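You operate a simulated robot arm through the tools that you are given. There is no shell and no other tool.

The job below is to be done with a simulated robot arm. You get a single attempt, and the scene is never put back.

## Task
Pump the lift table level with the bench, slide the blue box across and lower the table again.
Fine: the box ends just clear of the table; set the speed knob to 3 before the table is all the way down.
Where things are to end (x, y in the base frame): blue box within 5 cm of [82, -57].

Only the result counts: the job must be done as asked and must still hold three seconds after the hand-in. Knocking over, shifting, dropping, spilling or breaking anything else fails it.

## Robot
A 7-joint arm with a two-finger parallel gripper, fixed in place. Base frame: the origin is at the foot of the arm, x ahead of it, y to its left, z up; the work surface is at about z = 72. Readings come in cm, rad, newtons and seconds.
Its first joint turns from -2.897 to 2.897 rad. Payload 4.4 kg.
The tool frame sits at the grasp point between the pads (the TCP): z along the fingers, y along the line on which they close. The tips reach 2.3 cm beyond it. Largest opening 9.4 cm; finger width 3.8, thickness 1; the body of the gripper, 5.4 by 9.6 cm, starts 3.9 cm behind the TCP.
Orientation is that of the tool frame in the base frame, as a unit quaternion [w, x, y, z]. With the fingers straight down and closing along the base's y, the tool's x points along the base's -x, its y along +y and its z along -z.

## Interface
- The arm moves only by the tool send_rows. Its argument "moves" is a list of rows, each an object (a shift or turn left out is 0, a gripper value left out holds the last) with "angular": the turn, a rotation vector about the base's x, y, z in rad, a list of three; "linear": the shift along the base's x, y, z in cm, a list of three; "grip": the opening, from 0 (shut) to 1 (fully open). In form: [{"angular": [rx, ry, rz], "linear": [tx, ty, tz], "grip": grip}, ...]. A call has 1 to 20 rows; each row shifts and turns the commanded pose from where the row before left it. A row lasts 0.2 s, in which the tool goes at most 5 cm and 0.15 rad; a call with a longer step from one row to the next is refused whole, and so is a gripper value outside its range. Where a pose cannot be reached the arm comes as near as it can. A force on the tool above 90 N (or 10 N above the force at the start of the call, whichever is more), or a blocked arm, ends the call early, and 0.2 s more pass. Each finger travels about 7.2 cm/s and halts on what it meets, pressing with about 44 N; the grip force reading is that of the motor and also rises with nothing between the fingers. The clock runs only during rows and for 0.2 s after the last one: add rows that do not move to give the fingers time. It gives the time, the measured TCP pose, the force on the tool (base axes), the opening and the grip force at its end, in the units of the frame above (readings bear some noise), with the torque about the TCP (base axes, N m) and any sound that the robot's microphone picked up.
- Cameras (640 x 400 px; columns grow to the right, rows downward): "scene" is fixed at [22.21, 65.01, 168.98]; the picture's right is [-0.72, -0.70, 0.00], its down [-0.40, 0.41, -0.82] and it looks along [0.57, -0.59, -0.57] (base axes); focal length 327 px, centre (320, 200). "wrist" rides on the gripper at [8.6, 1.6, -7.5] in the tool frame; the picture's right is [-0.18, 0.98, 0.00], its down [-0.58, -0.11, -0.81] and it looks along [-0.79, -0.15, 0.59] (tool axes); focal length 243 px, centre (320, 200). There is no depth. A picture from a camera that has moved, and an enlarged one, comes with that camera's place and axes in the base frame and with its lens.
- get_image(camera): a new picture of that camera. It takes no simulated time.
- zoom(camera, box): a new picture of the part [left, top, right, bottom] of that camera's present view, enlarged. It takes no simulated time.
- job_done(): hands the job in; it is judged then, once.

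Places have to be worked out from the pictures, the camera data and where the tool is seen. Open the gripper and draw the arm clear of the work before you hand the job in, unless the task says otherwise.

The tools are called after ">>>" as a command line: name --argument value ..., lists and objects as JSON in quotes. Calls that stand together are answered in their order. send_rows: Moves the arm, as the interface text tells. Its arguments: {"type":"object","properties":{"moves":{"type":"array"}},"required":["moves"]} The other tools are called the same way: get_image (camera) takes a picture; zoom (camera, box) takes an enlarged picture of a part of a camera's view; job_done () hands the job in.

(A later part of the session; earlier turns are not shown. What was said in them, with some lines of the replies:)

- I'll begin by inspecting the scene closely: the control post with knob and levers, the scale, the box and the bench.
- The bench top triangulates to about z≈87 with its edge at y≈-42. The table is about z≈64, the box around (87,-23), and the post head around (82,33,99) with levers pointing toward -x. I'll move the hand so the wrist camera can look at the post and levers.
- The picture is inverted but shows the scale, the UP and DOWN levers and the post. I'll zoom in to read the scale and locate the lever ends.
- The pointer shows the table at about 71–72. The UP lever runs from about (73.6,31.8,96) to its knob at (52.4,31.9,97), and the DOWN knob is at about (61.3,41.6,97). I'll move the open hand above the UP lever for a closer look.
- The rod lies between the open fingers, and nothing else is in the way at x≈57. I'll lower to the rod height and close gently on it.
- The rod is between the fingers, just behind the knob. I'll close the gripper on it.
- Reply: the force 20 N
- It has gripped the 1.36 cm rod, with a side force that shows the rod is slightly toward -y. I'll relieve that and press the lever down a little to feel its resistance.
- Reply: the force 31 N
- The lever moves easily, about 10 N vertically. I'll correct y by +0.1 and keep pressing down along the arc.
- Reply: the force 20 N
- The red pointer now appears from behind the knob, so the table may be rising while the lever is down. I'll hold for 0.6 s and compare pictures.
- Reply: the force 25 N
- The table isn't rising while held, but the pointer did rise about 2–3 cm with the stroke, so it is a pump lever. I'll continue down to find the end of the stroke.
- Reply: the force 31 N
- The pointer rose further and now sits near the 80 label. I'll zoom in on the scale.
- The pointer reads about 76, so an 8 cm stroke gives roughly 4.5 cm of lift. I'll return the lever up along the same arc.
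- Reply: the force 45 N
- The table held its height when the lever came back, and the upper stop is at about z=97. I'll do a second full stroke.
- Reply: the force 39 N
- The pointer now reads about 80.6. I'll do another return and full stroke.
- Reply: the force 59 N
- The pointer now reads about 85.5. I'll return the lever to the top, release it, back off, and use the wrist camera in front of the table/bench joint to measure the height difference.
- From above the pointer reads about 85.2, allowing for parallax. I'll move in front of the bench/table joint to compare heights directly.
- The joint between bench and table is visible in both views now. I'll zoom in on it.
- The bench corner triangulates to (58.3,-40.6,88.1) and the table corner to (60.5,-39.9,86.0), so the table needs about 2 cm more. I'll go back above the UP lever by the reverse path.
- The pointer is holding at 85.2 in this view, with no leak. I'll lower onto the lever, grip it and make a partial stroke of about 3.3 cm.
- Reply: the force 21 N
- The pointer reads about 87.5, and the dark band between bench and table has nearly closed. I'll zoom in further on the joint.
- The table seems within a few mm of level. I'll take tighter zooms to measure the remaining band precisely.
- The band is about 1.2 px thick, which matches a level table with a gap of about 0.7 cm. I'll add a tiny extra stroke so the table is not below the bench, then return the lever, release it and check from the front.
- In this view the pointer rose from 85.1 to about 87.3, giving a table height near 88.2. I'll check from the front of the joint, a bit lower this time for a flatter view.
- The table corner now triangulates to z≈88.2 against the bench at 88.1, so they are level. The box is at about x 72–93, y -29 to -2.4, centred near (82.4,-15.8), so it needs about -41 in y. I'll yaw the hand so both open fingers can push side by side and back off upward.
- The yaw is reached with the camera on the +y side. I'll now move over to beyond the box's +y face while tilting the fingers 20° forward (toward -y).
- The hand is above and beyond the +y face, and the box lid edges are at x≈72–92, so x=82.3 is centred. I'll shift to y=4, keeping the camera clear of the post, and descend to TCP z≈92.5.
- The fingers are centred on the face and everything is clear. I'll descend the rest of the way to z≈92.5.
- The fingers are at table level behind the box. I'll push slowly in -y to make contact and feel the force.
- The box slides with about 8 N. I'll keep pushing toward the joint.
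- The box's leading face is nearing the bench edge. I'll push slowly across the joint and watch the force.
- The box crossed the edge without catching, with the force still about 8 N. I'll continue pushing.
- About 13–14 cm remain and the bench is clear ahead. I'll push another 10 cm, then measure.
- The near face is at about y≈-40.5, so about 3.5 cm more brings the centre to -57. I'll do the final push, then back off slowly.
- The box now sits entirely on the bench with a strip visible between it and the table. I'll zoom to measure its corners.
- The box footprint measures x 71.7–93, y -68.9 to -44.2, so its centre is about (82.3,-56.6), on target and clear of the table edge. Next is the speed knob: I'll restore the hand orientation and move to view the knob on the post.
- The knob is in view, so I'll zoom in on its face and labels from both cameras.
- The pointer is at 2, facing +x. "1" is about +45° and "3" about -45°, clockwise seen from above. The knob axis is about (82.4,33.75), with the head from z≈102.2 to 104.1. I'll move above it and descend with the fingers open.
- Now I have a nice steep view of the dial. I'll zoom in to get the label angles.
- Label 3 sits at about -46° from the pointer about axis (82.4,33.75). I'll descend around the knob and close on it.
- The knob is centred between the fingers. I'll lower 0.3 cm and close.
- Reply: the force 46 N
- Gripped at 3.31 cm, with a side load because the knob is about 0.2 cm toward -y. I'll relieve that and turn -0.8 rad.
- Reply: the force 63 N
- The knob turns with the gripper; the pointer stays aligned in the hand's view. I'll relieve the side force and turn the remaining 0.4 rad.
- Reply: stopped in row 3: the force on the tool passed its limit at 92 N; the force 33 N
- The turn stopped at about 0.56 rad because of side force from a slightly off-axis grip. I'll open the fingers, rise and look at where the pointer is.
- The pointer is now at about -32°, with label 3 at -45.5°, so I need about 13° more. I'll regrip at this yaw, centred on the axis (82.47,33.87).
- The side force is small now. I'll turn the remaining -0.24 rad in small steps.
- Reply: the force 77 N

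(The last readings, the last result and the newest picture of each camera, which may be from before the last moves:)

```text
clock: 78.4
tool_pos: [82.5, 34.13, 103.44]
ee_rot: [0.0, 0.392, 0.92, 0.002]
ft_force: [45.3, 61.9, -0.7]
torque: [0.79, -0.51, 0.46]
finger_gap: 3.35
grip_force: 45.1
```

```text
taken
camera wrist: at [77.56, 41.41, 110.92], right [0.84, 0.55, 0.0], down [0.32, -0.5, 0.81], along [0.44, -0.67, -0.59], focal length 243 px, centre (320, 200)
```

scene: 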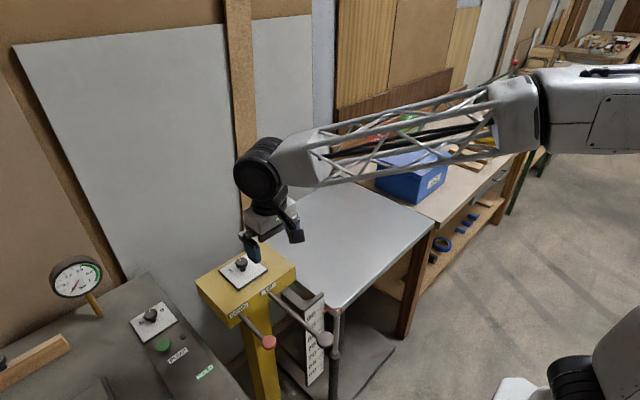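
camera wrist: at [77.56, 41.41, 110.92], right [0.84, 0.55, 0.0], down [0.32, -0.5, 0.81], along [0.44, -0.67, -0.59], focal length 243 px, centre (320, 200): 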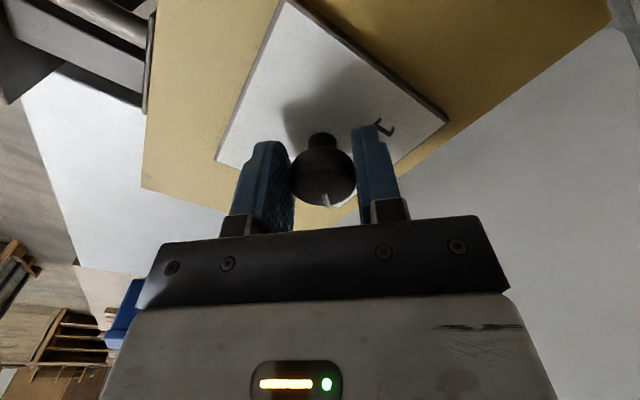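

The hand yaw is now about -46°, and the pointer moved with it. I'll open, rise and check the pointer.

>>> send_rows --moves '[{"grip": 1}, {}, {}, {}, {"linear": [0, 0, 3]}, {"linear": [0, 0, 4]}, {"linear": [0, 0, 4]}, {}]'

>>> get_image --camera "wrist"

>>> zoom --camera "wrist" --box '[255, 20, 385, 120]'

>>> zoom --camera "scene" --box '[210, 245, 280, 300]'

```text
clock: 80.2
tool_pos: [82.37, 33.76, 114.33]
ee_rot: [0.001, 0.391, 0.92, 0.001]
ft_force: [1.5, 0.7, -0.3]
torque: [-0.03, 0.04, -0.01]
finger_gap: 9.38
grip_force: 0.1
```

```text
taken
camera wrist: at [77.48, 41.17, 121.91], right [0.84, 0.55, 0.0], down [0.32, -0.5, 0.81], along [0.44, -0.67, -0.59], focal length 243 px, centre (320, 200)
```

wrist: 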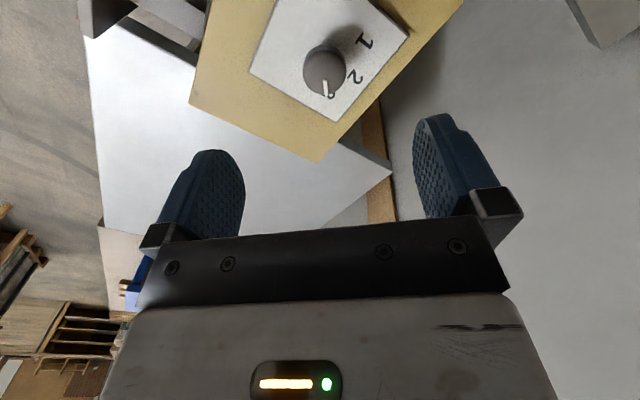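

```text
4.00 times, centred on (320, 70) of wrist
camera zoom: at [77.48, 41.17, 121.91], right [0.84, 0.55, 0.0], down [0.32, -0.5, 0.81], along [0.44, -0.67, -0.59], focal length 970 px, centre (320, 720)
```

zoom: 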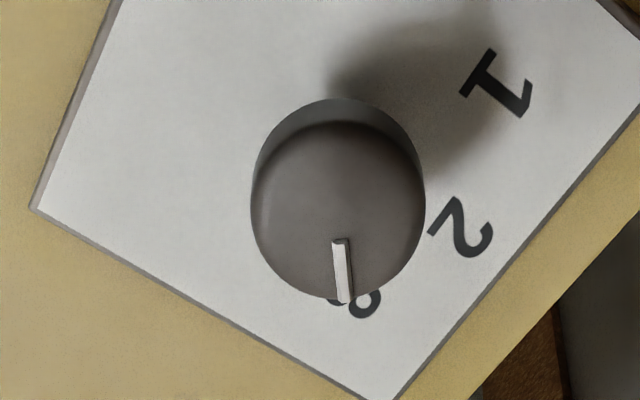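

```text
7.27 times, centred on (245, 272) of scene
camera zoom: at [22.21, 65.01, 168.98], right [-0.72, -0.7, 0.0], down [-0.4, 0.41, -0.82], along [0.57, -0.59, -0.57], focal length 2377 px, centre (866, -327)
```

zoom: 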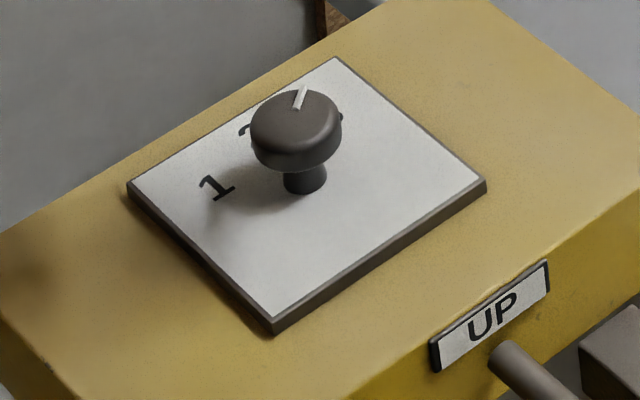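

The pointer now points at 3; I measure about -46 to -48°, with the label at -45°. Next is the DOWN lever: I'll restore the yaw and move above its rod at x≈65.5, y≈41.6.

>>> send_rows --moves '[{"linear": [-2.85, 1.3, -0.5], "angular": [0, 0, 0.1342]}, {"linear": [-2.85, 1.3, -0.5], "angular": [0, 0, 0.1342]}, {"linear": [-2.85, 1.3, -0.5], "angular": [0, 0, 0.1342]}, {"linear": [-2.85, 1.3, -0.5], "angular": [0, 0, 0.1342]}, {"linear": [-2.85, 1.3, -0.5], "angular": [0, 0, 0.1342]}, {"linear": [-2.85, 1.3, -0.5], "angular": [0, 0, 0.1342]}, {}]'

>>> get_image --camera "wrist"

>>> zoom --camera "scene" --box '[200, 230, 360, 360]'

```text
clock: 81.8
tool_pos: [65.27, 41.5, 111.48]
ee_rot: [0.0, -0.001, 1.0, 0.001]
ft_force: [-0.6, -0.7, 0.6]
torque: [-0.02, 0.01, -0.01]
finger_gap: 9.4
grip_force: 0.2
```

```text
taken
camera wrist: at [56.53, 43.28, 118.89], right [0.18, 0.98, 0.0], down [0.58, -0.11, 0.81], along [0.79, -0.15, -0.59], focal length 243 px, centre (320, 200)
```

wrist: 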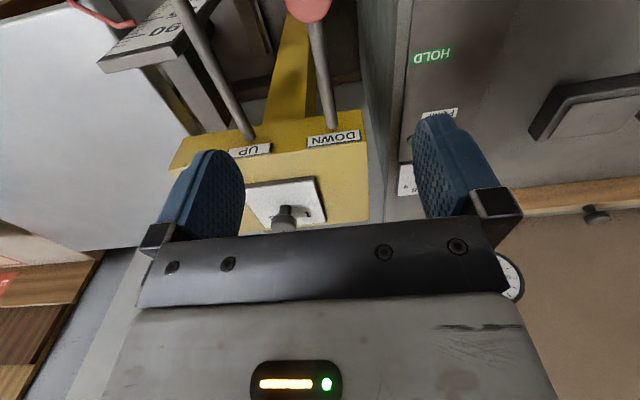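

```text
3.08 times, centred on (280, 295) of scene
camera zoom: at [22.21, 65.01, 168.98], right [-0.72, -0.7, 0.0], down [-0.4, 0.41, -0.82], along [0.57, -0.59, -0.57], focal length 1006 px, centre (443, -92)
```

zoom: 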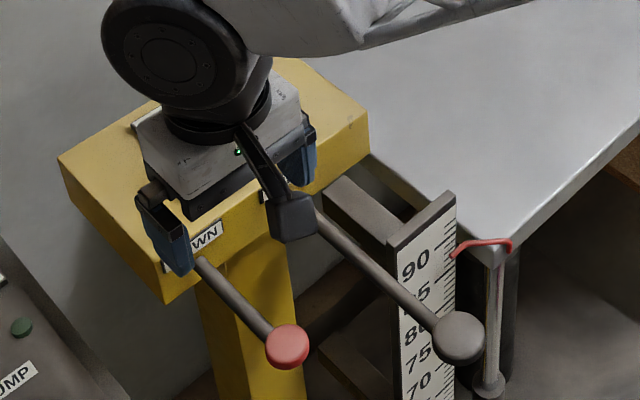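

The DOWN rod is at y≈41.4, centred under the open hand. I'll lower onto it and grip.

>>> send_rows --moves '[{"linear": [0, -0.05, -3.7]}, {"linear": [0, 0, -3.7]}, {"linear": [0, 0, -3.7]}, {"linear": [0, 0, -2.4]}, {"linear": [0, 0, -1.2]}, {}, {"grip": 0}, {}, {}, {}]'

>>> get_image --camera "wrist"

>>> zoom --camera "scene" --box '[200, 230, 360, 360]'

```text
clock: 84.0
tool_pos: [65.47, 41.58, 96.73]
ee_rot: [0.0, -0.001, 1.0, 0.002]
ft_force: [-1.5, -22.0, 3.7]
torque: [-0.15, -0.21, -0.01]
finger_gap: 1.36
grip_force: 45.1
```

```text
taken
camera wrist: at [56.55, 43.2, 104.2], right [0.18, 0.98, 0.0], down [0.58, -0.11, 0.81], along [0.79, -0.15, -0.59], focal length 243 px, centre (320, 200)
```

wrist: 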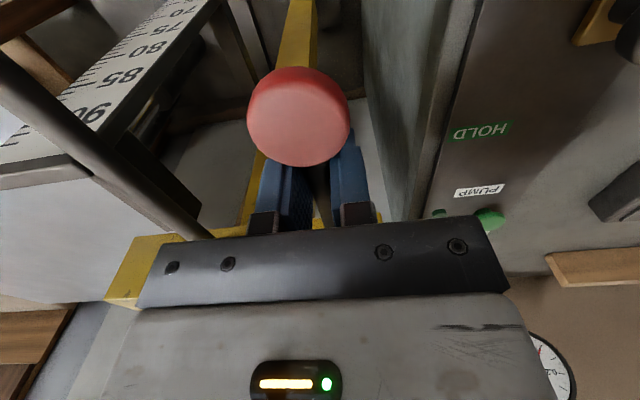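

```text
3.08 times, centred on (280, 295) of scene
camera zoom: at [22.21, 65.01, 168.98], right [-0.72, -0.7, 0.0], down [-0.4, 0.41, -0.82], along [0.57, -0.59, -0.57], focal length 1006 px, centre (443, -92)
```

zoom: 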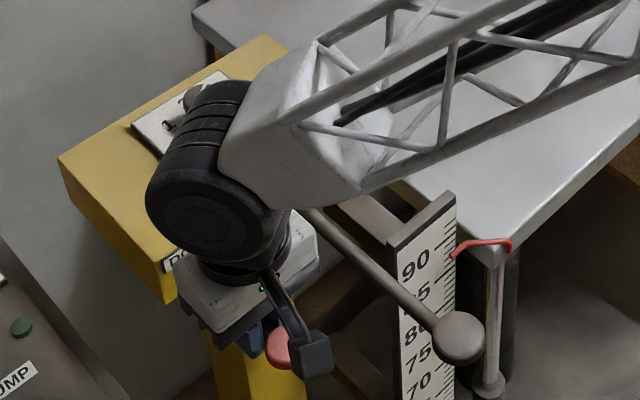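

It has gripped the DOWN rod (1.36 cm). I'll press it down 1 cm in two small steps and check the effect.

>>> send_rows --moves '[{"linear": [0, -0.06, -0.5]}, {"linear": [0.03, 0, -0.5]}, {}]'

>>> zoom --camera "scene" --box '[200, 230, 360, 360]'

```text
clock: 84.8
tool_pos: [65.48, 41.49, 95.82]
ee_rot: [0.001, 0.001, 1.0, 0.002]
ft_force: [8.8, -22.8, 16.8]
torque: [-0.14, -1.07, 0.12]
finger_gap: 1.38
grip_force: 45.4
```

```text
3.08 times, centred on (280, 295) of scene
camera zoom: at [22.21, 65.01, 168.98], right [-0.72, -0.7, 0.0], down [-0.4, 0.41, -0.82], along [0.57, -0.59, -0.57], focal length 1006 px, centre (443, -92)
```

zoom: 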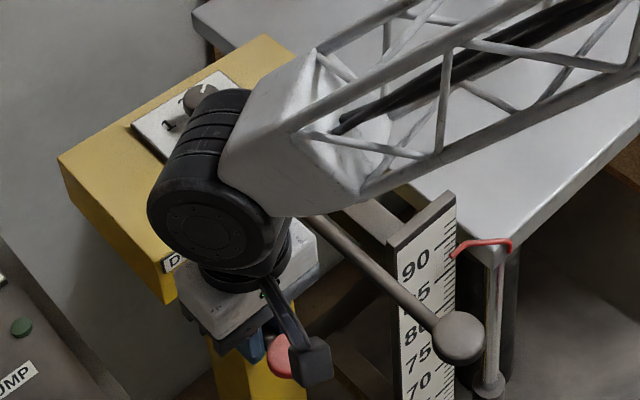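

There is no table motion yet, only about 17 N resistance. I'll press another 1.2 cm.

>>> send_rows --moves '[{"linear": [0.08, -0.04, -0.6]}, {"linear": [0.1, 0, -0.6]}, {}]'

>>> zoom --camera "scene" --box '[200, 230, 360, 360]'

```text
clock: 85.6
tool_pos: [65.41, 41.5, 94.51]
ee_rot: [0.0, 0.001, 1.0, 0.002]
ft_force: [1.6, 2.0, 18.2]
torque: [0.01, -1.02, -0.02]
finger_gap: 1.34
grip_force: 45.2
```

```text
3.08 times, centred on (280, 295) of scene
camera zoom: at [22.21, 65.01, 168.98], right [-0.72, -0.7, 0.0], down [-0.4, 0.41, -0.82], along [0.57, -0.59, -0.57], focal length 1006 px, centre (443, -92)
```

zoom: 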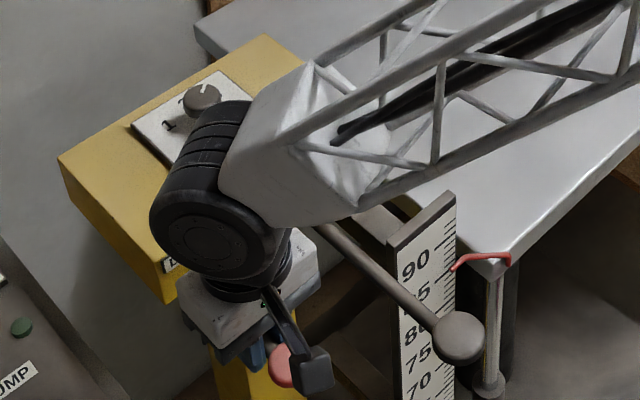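

The table has started lowering; the pointer dropped from row 250 to 265. I'll hold the lever here for about 1.2 s and check.

>>> send_rows --moves '[{}, {}, {}, {}, {}]'

>>> zoom --camera "scene" --box '[200, 230, 360, 360]'

>>> get_image --camera "scene"

```text
clock: 86.8
tool_pos: [65.48, 41.61, 94.47]
ee_rot: [0.0, -0.001, 1.0, 0.002]
ft_force: [-1.6, 22.8, 14.8]
torque: [0.08, -0.86, -0.12]
finger_gap: 1.31
grip_force: 44.7
```

```text
3.08 times, centred on (280, 295) of scene
camera zoom: at [22.21, 65.01, 168.98], right [-0.72, -0.7, 0.0], down [-0.4, 0.41, -0.82], along [0.57, -0.59, -0.57], focal length 1006 px, centre (443, -92)
```

zoom: 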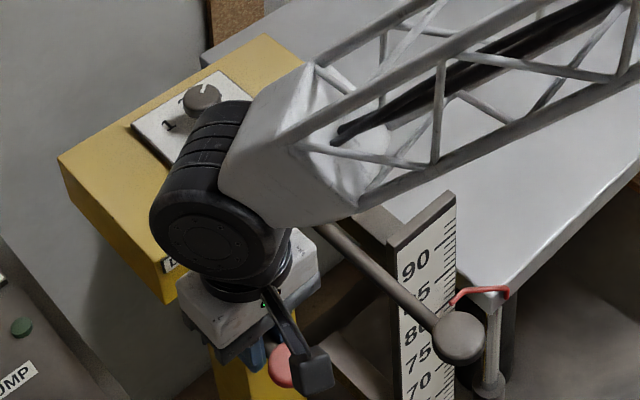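

```text
taken
```

scene: 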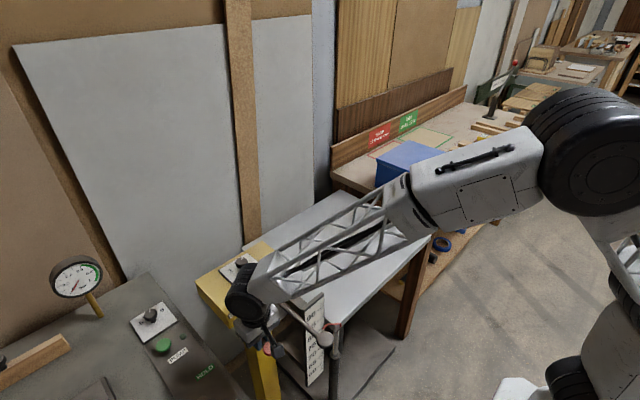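

The table is lowering at about 3 cm/s with the lever held. I'll keep holding for 3 s and check again.

>>> send_rows --moves '[{"linear": [0, 0.04, 0]}, {}, {}, {}, {}, {}, {}, {}, {}, {}, {}, {}, {}, {}, {}]'

>>> zoom --camera "scene" --box '[240, 260, 400, 390]'

>>> get_image --camera "wrist"

```text
clock: 90.0
tool_pos: [65.5, 41.46, 94.53]
ee_rot: [0.0, 0.0, 1.0, 0.001]
ft_force: [-2.0, 6.1, 7.6]
torque: [0.03, -0.25, -0.06]
finger_gap: 1.35
grip_force: 45.1
```

```text
3.08 times, centred on (320, 325) of scene
camera zoom: at [22.21, 65.01, 168.98], right [-0.72, -0.7, 0.0], down [-0.4, 0.41, -0.82], along [0.57, -0.59, -0.57], focal length 1006 px, centre (320, -185)
```

zoom: 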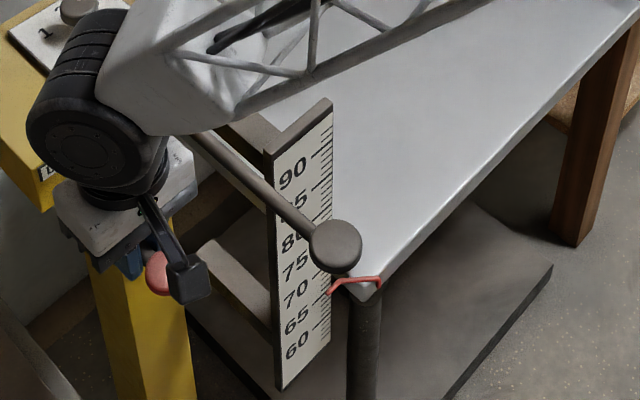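

```text
taken
camera wrist: at [56.75, 43.19, 101.97], right [0.18, 0.98, 0.0], down [0.58, -0.11, 0.81], along [0.79, -0.15, -0.59], focal length 243 px, centre (320, 200)
```

wrist: 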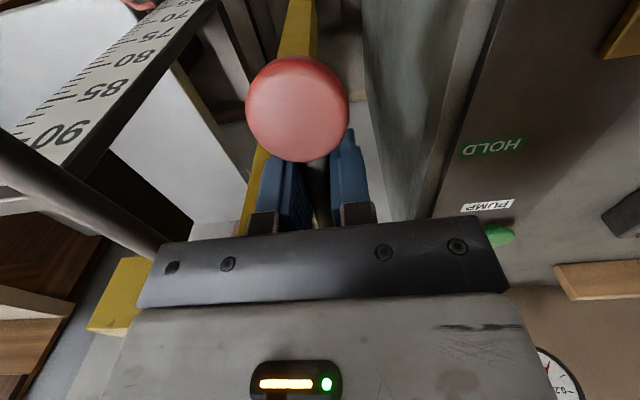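

The pointer is now below 70, lower than the start. I'll hold for another 2 s and see whether it is still moving.

>>> send_rows --moves '[{}, {}, {}, {}, {}, {}, {}, {}, {}, {}]'

>>> zoom --camera "scene" --box '[240, 260, 400, 390]'

```text
clock: 92.2
tool_pos: [65.53, 41.46, 94.49]
ee_rot: [-0.001, 0.0, 1.0, 0.0]
ft_force: [-1.0, 3.5, 1.2]
torque: [0.01, 0.16, -0.03]
finger_gap: 1.38
grip_force: 45.1
```

```text
3.08 times, centred on (320, 325) of scene
camera zoom: at [22.21, 65.01, 168.98], right [-0.72, -0.7, 0.0], down [-0.4, 0.41, -0.82], along [0.57, -0.59, -0.57], focal length 1006 px, centre (320, -185)
```

zoom: 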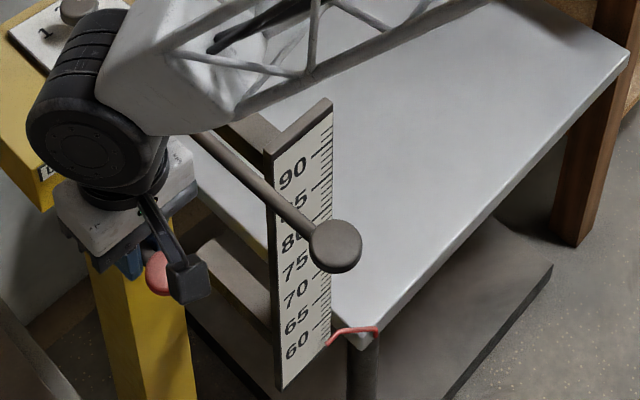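

Still descending, now near 60. The task says all the way down, so I'll hold until it stops.

>>> send_rows --moves '[{}, {}, {}, {}, {}, {}, {}, {}, {}, {}]'

>>> zoom --camera "scene" --box '[240, 260, 400, 390]'

```text
clock: 94.4
tool_pos: [65.53, 41.43, 94.43]
ee_rot: [0.0, -0.001, 1.0, 0.0]
ft_force: [-3.0, 2.7, -1.3]
torque: [0.02, 0.31, 0.01]
finger_gap: 1.37
grip_force: 44.9
```

```text
3.08 times, centred on (320, 325) of scene
camera zoom: at [22.21, 65.01, 168.98], right [-0.72, -0.7, 0.0], down [-0.4, 0.41, -0.82], along [0.57, -0.59, -0.57], focal length 1006 px, centre (320, -185)
```

zoom: 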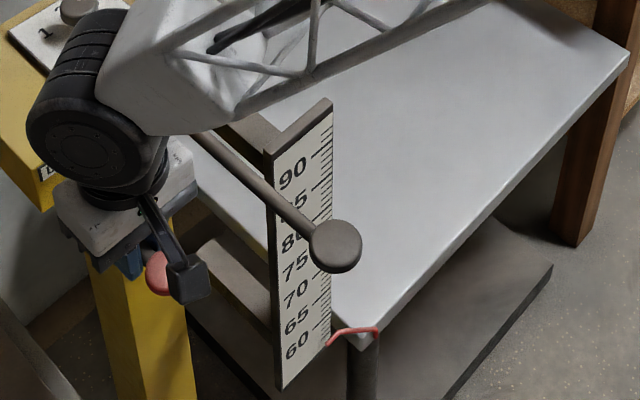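

The table has stopped at its lowest position, about 60. I'll bring the DOWN lever back up, release it and rise clear.

>>> send_rows --moves '[{"linear": [-0.1, 0, 0.6]}, {"linear": [-0.08, 0, 0.6]}, {"linear": [-0.03, 0, 0.5]}, {"linear": [0, 0, 0.45]}, {}, {"grip": 1}, {}, {}, {}, {"linear": [0, 0, 3]}, {"linear": [0, 0, 4]}, {"linear": [0, 0, 4]}, {"linear": [0, 0, 4]}, {}]'

>>> get_image --camera "wrist"

>>> get_image --camera "scene"

```text
clock: 97.4
tool_pos: [65.38, 41.32, 111.61]
ee_rot: [0.0, 0.0, 1.0, 0.001]
ft_force: [-0.2, -0.5, 0.3]
torque: [-0.01, -0.01, 0.0]
finger_gap: 9.38
grip_force: 0.0
```

```text
taken
camera wrist: at [56.64, 43.14, 119.16], right [0.18, 0.98, 0.0], down [0.58, -0.11, 0.81], along [0.79, -0.15, -0.59], focal length 243 px, centre (320, 200)
```

wrist: 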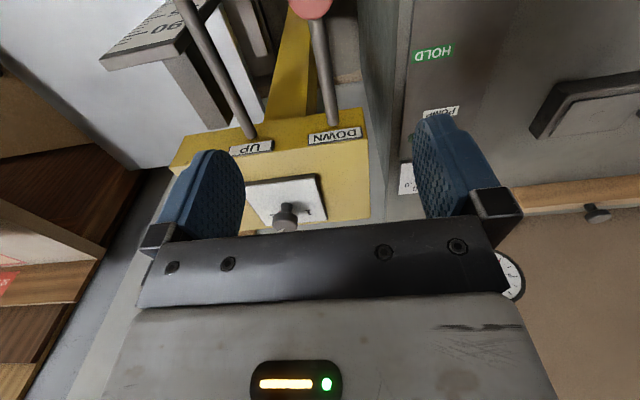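

```text
taken
```

scene: 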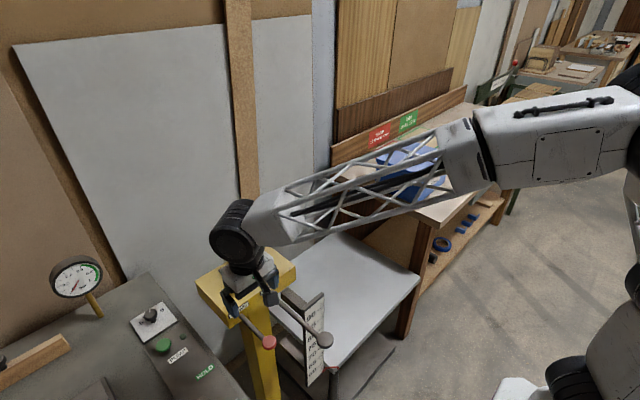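

The table is fully down and both levers are up. I'll draw the arm back clear of the work and inspect the final state.

>>> send_rows --moves '[{"linear": [0, 0, 4]}, {"linear": [-2.5, -2, 3]}, {"linear": [-3, -2.5, 2]}, {"linear": [-3, -3, 1.5]}, {"linear": [-3, -3, 1]}, {"linear": [-3, -3, 1]}, {"linear": [-3, -3, 1]}, {"linear": [-3, -3, 1]}, {"linear": [-2, -3, 1]}, {"linear": [-2, -3, 1]}, {}]'

>>> get_image --camera "scene"

>>> zoom --camera "scene" --box '[210, 245, 280, 300]'

>>> zoom --camera "scene" --box '[360, 130, 460, 220]'

>>> zoom --camera "scene" --box '[240, 280, 400, 400]'

```text
clock: 99.8
tool_pos: [40.63, 15.97, 127.93]
ee_rot: [0.0, 0.0, 1.0, 0.0]
ft_force: [0.3, 0.4, -0.7]
torque: [-0.01, 0.02, 0.0]
finger_gap: 9.43
grip_force: 0.0
```

```text
taken
```

scene: 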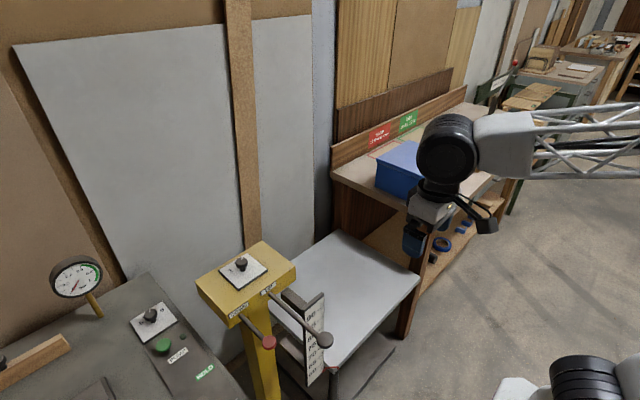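

```text
7.27 times, centred on (245, 272) of scene
camera zoom: at [22.21, 65.01, 168.98], right [-0.72, -0.7, 0.0], down [-0.4, 0.41, -0.82], along [0.57, -0.59, -0.57], focal length 2377 px, centre (866, -327)
```

zoom: 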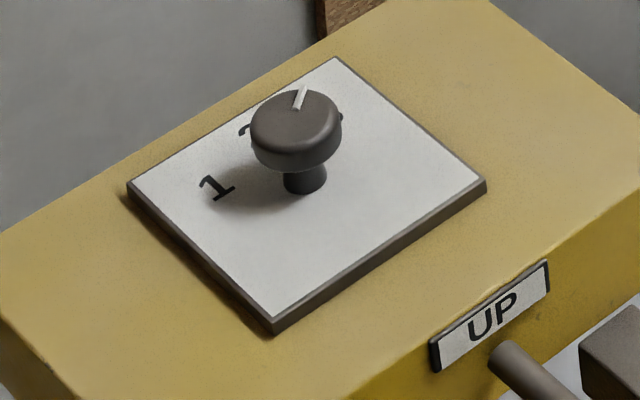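

```text
4.44 times, centred on (410, 175) of scene
camera zoom: at [22.21, 65.01, 168.98], right [-0.72, -0.7, 0.0], down [-0.4, 0.41, -0.82], along [0.57, -0.59, -0.57], focal length 1453 px, centre (-80, 311)
```

zoom: 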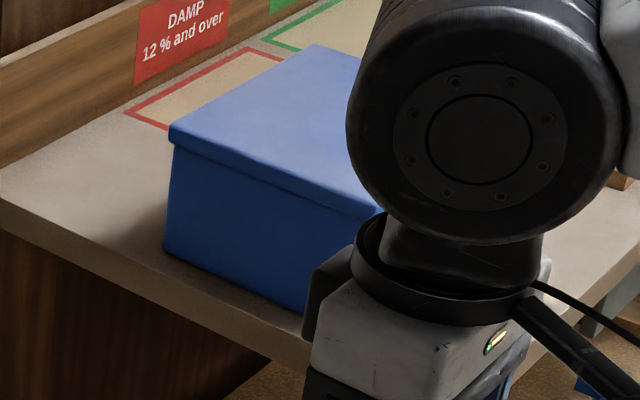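

```text
3.33 times, centred on (320, 340) of scene
camera zoom: at [22.21, 65.01, 168.98], right [-0.72, -0.7, 0.0], down [-0.4, 0.41, -0.82], along [0.57, -0.59, -0.57], focal length 1090 px, centre (320, -267)
```

zoom: 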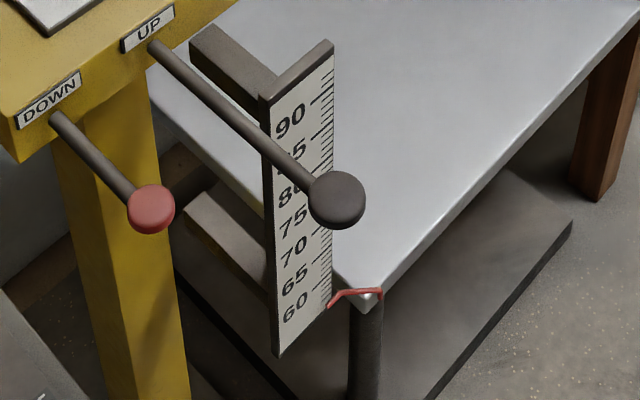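

The final view shows the table at its lowest position, the speed knob pointer on 3 and both levers up. The box is standing on the bench near (82.3,-56.6), clear of the table edge, and the gripper is open and away from the work. I'm handing the job in.

>>> job_done

```text
The job is handed in.
```

The job is done and handed in; the hand-in gave no verdict. The measurements below are my own readings from the pictures.

- **Table raised:** I pumped it to about z = 88.2, against a bench top of about 88.1.
- **Box:** it slid across without catching and stands on the bench at about (82.3, -56.6), within about half a centimetre of the target. Its near side is about 4 cm past the table edge.
- **Speed knob:** I set it to 3 while the table was still up. The pointer is within a few degrees of the mark.
- **Table lowered:** it is all the way down, at about 60 on the scale. It started at about 72, so it now sits lower than before.
- **Levers and arm:** both levers are back up, and the gripper is open and clear of the work.

I didn't see anything else knocked or shifted.
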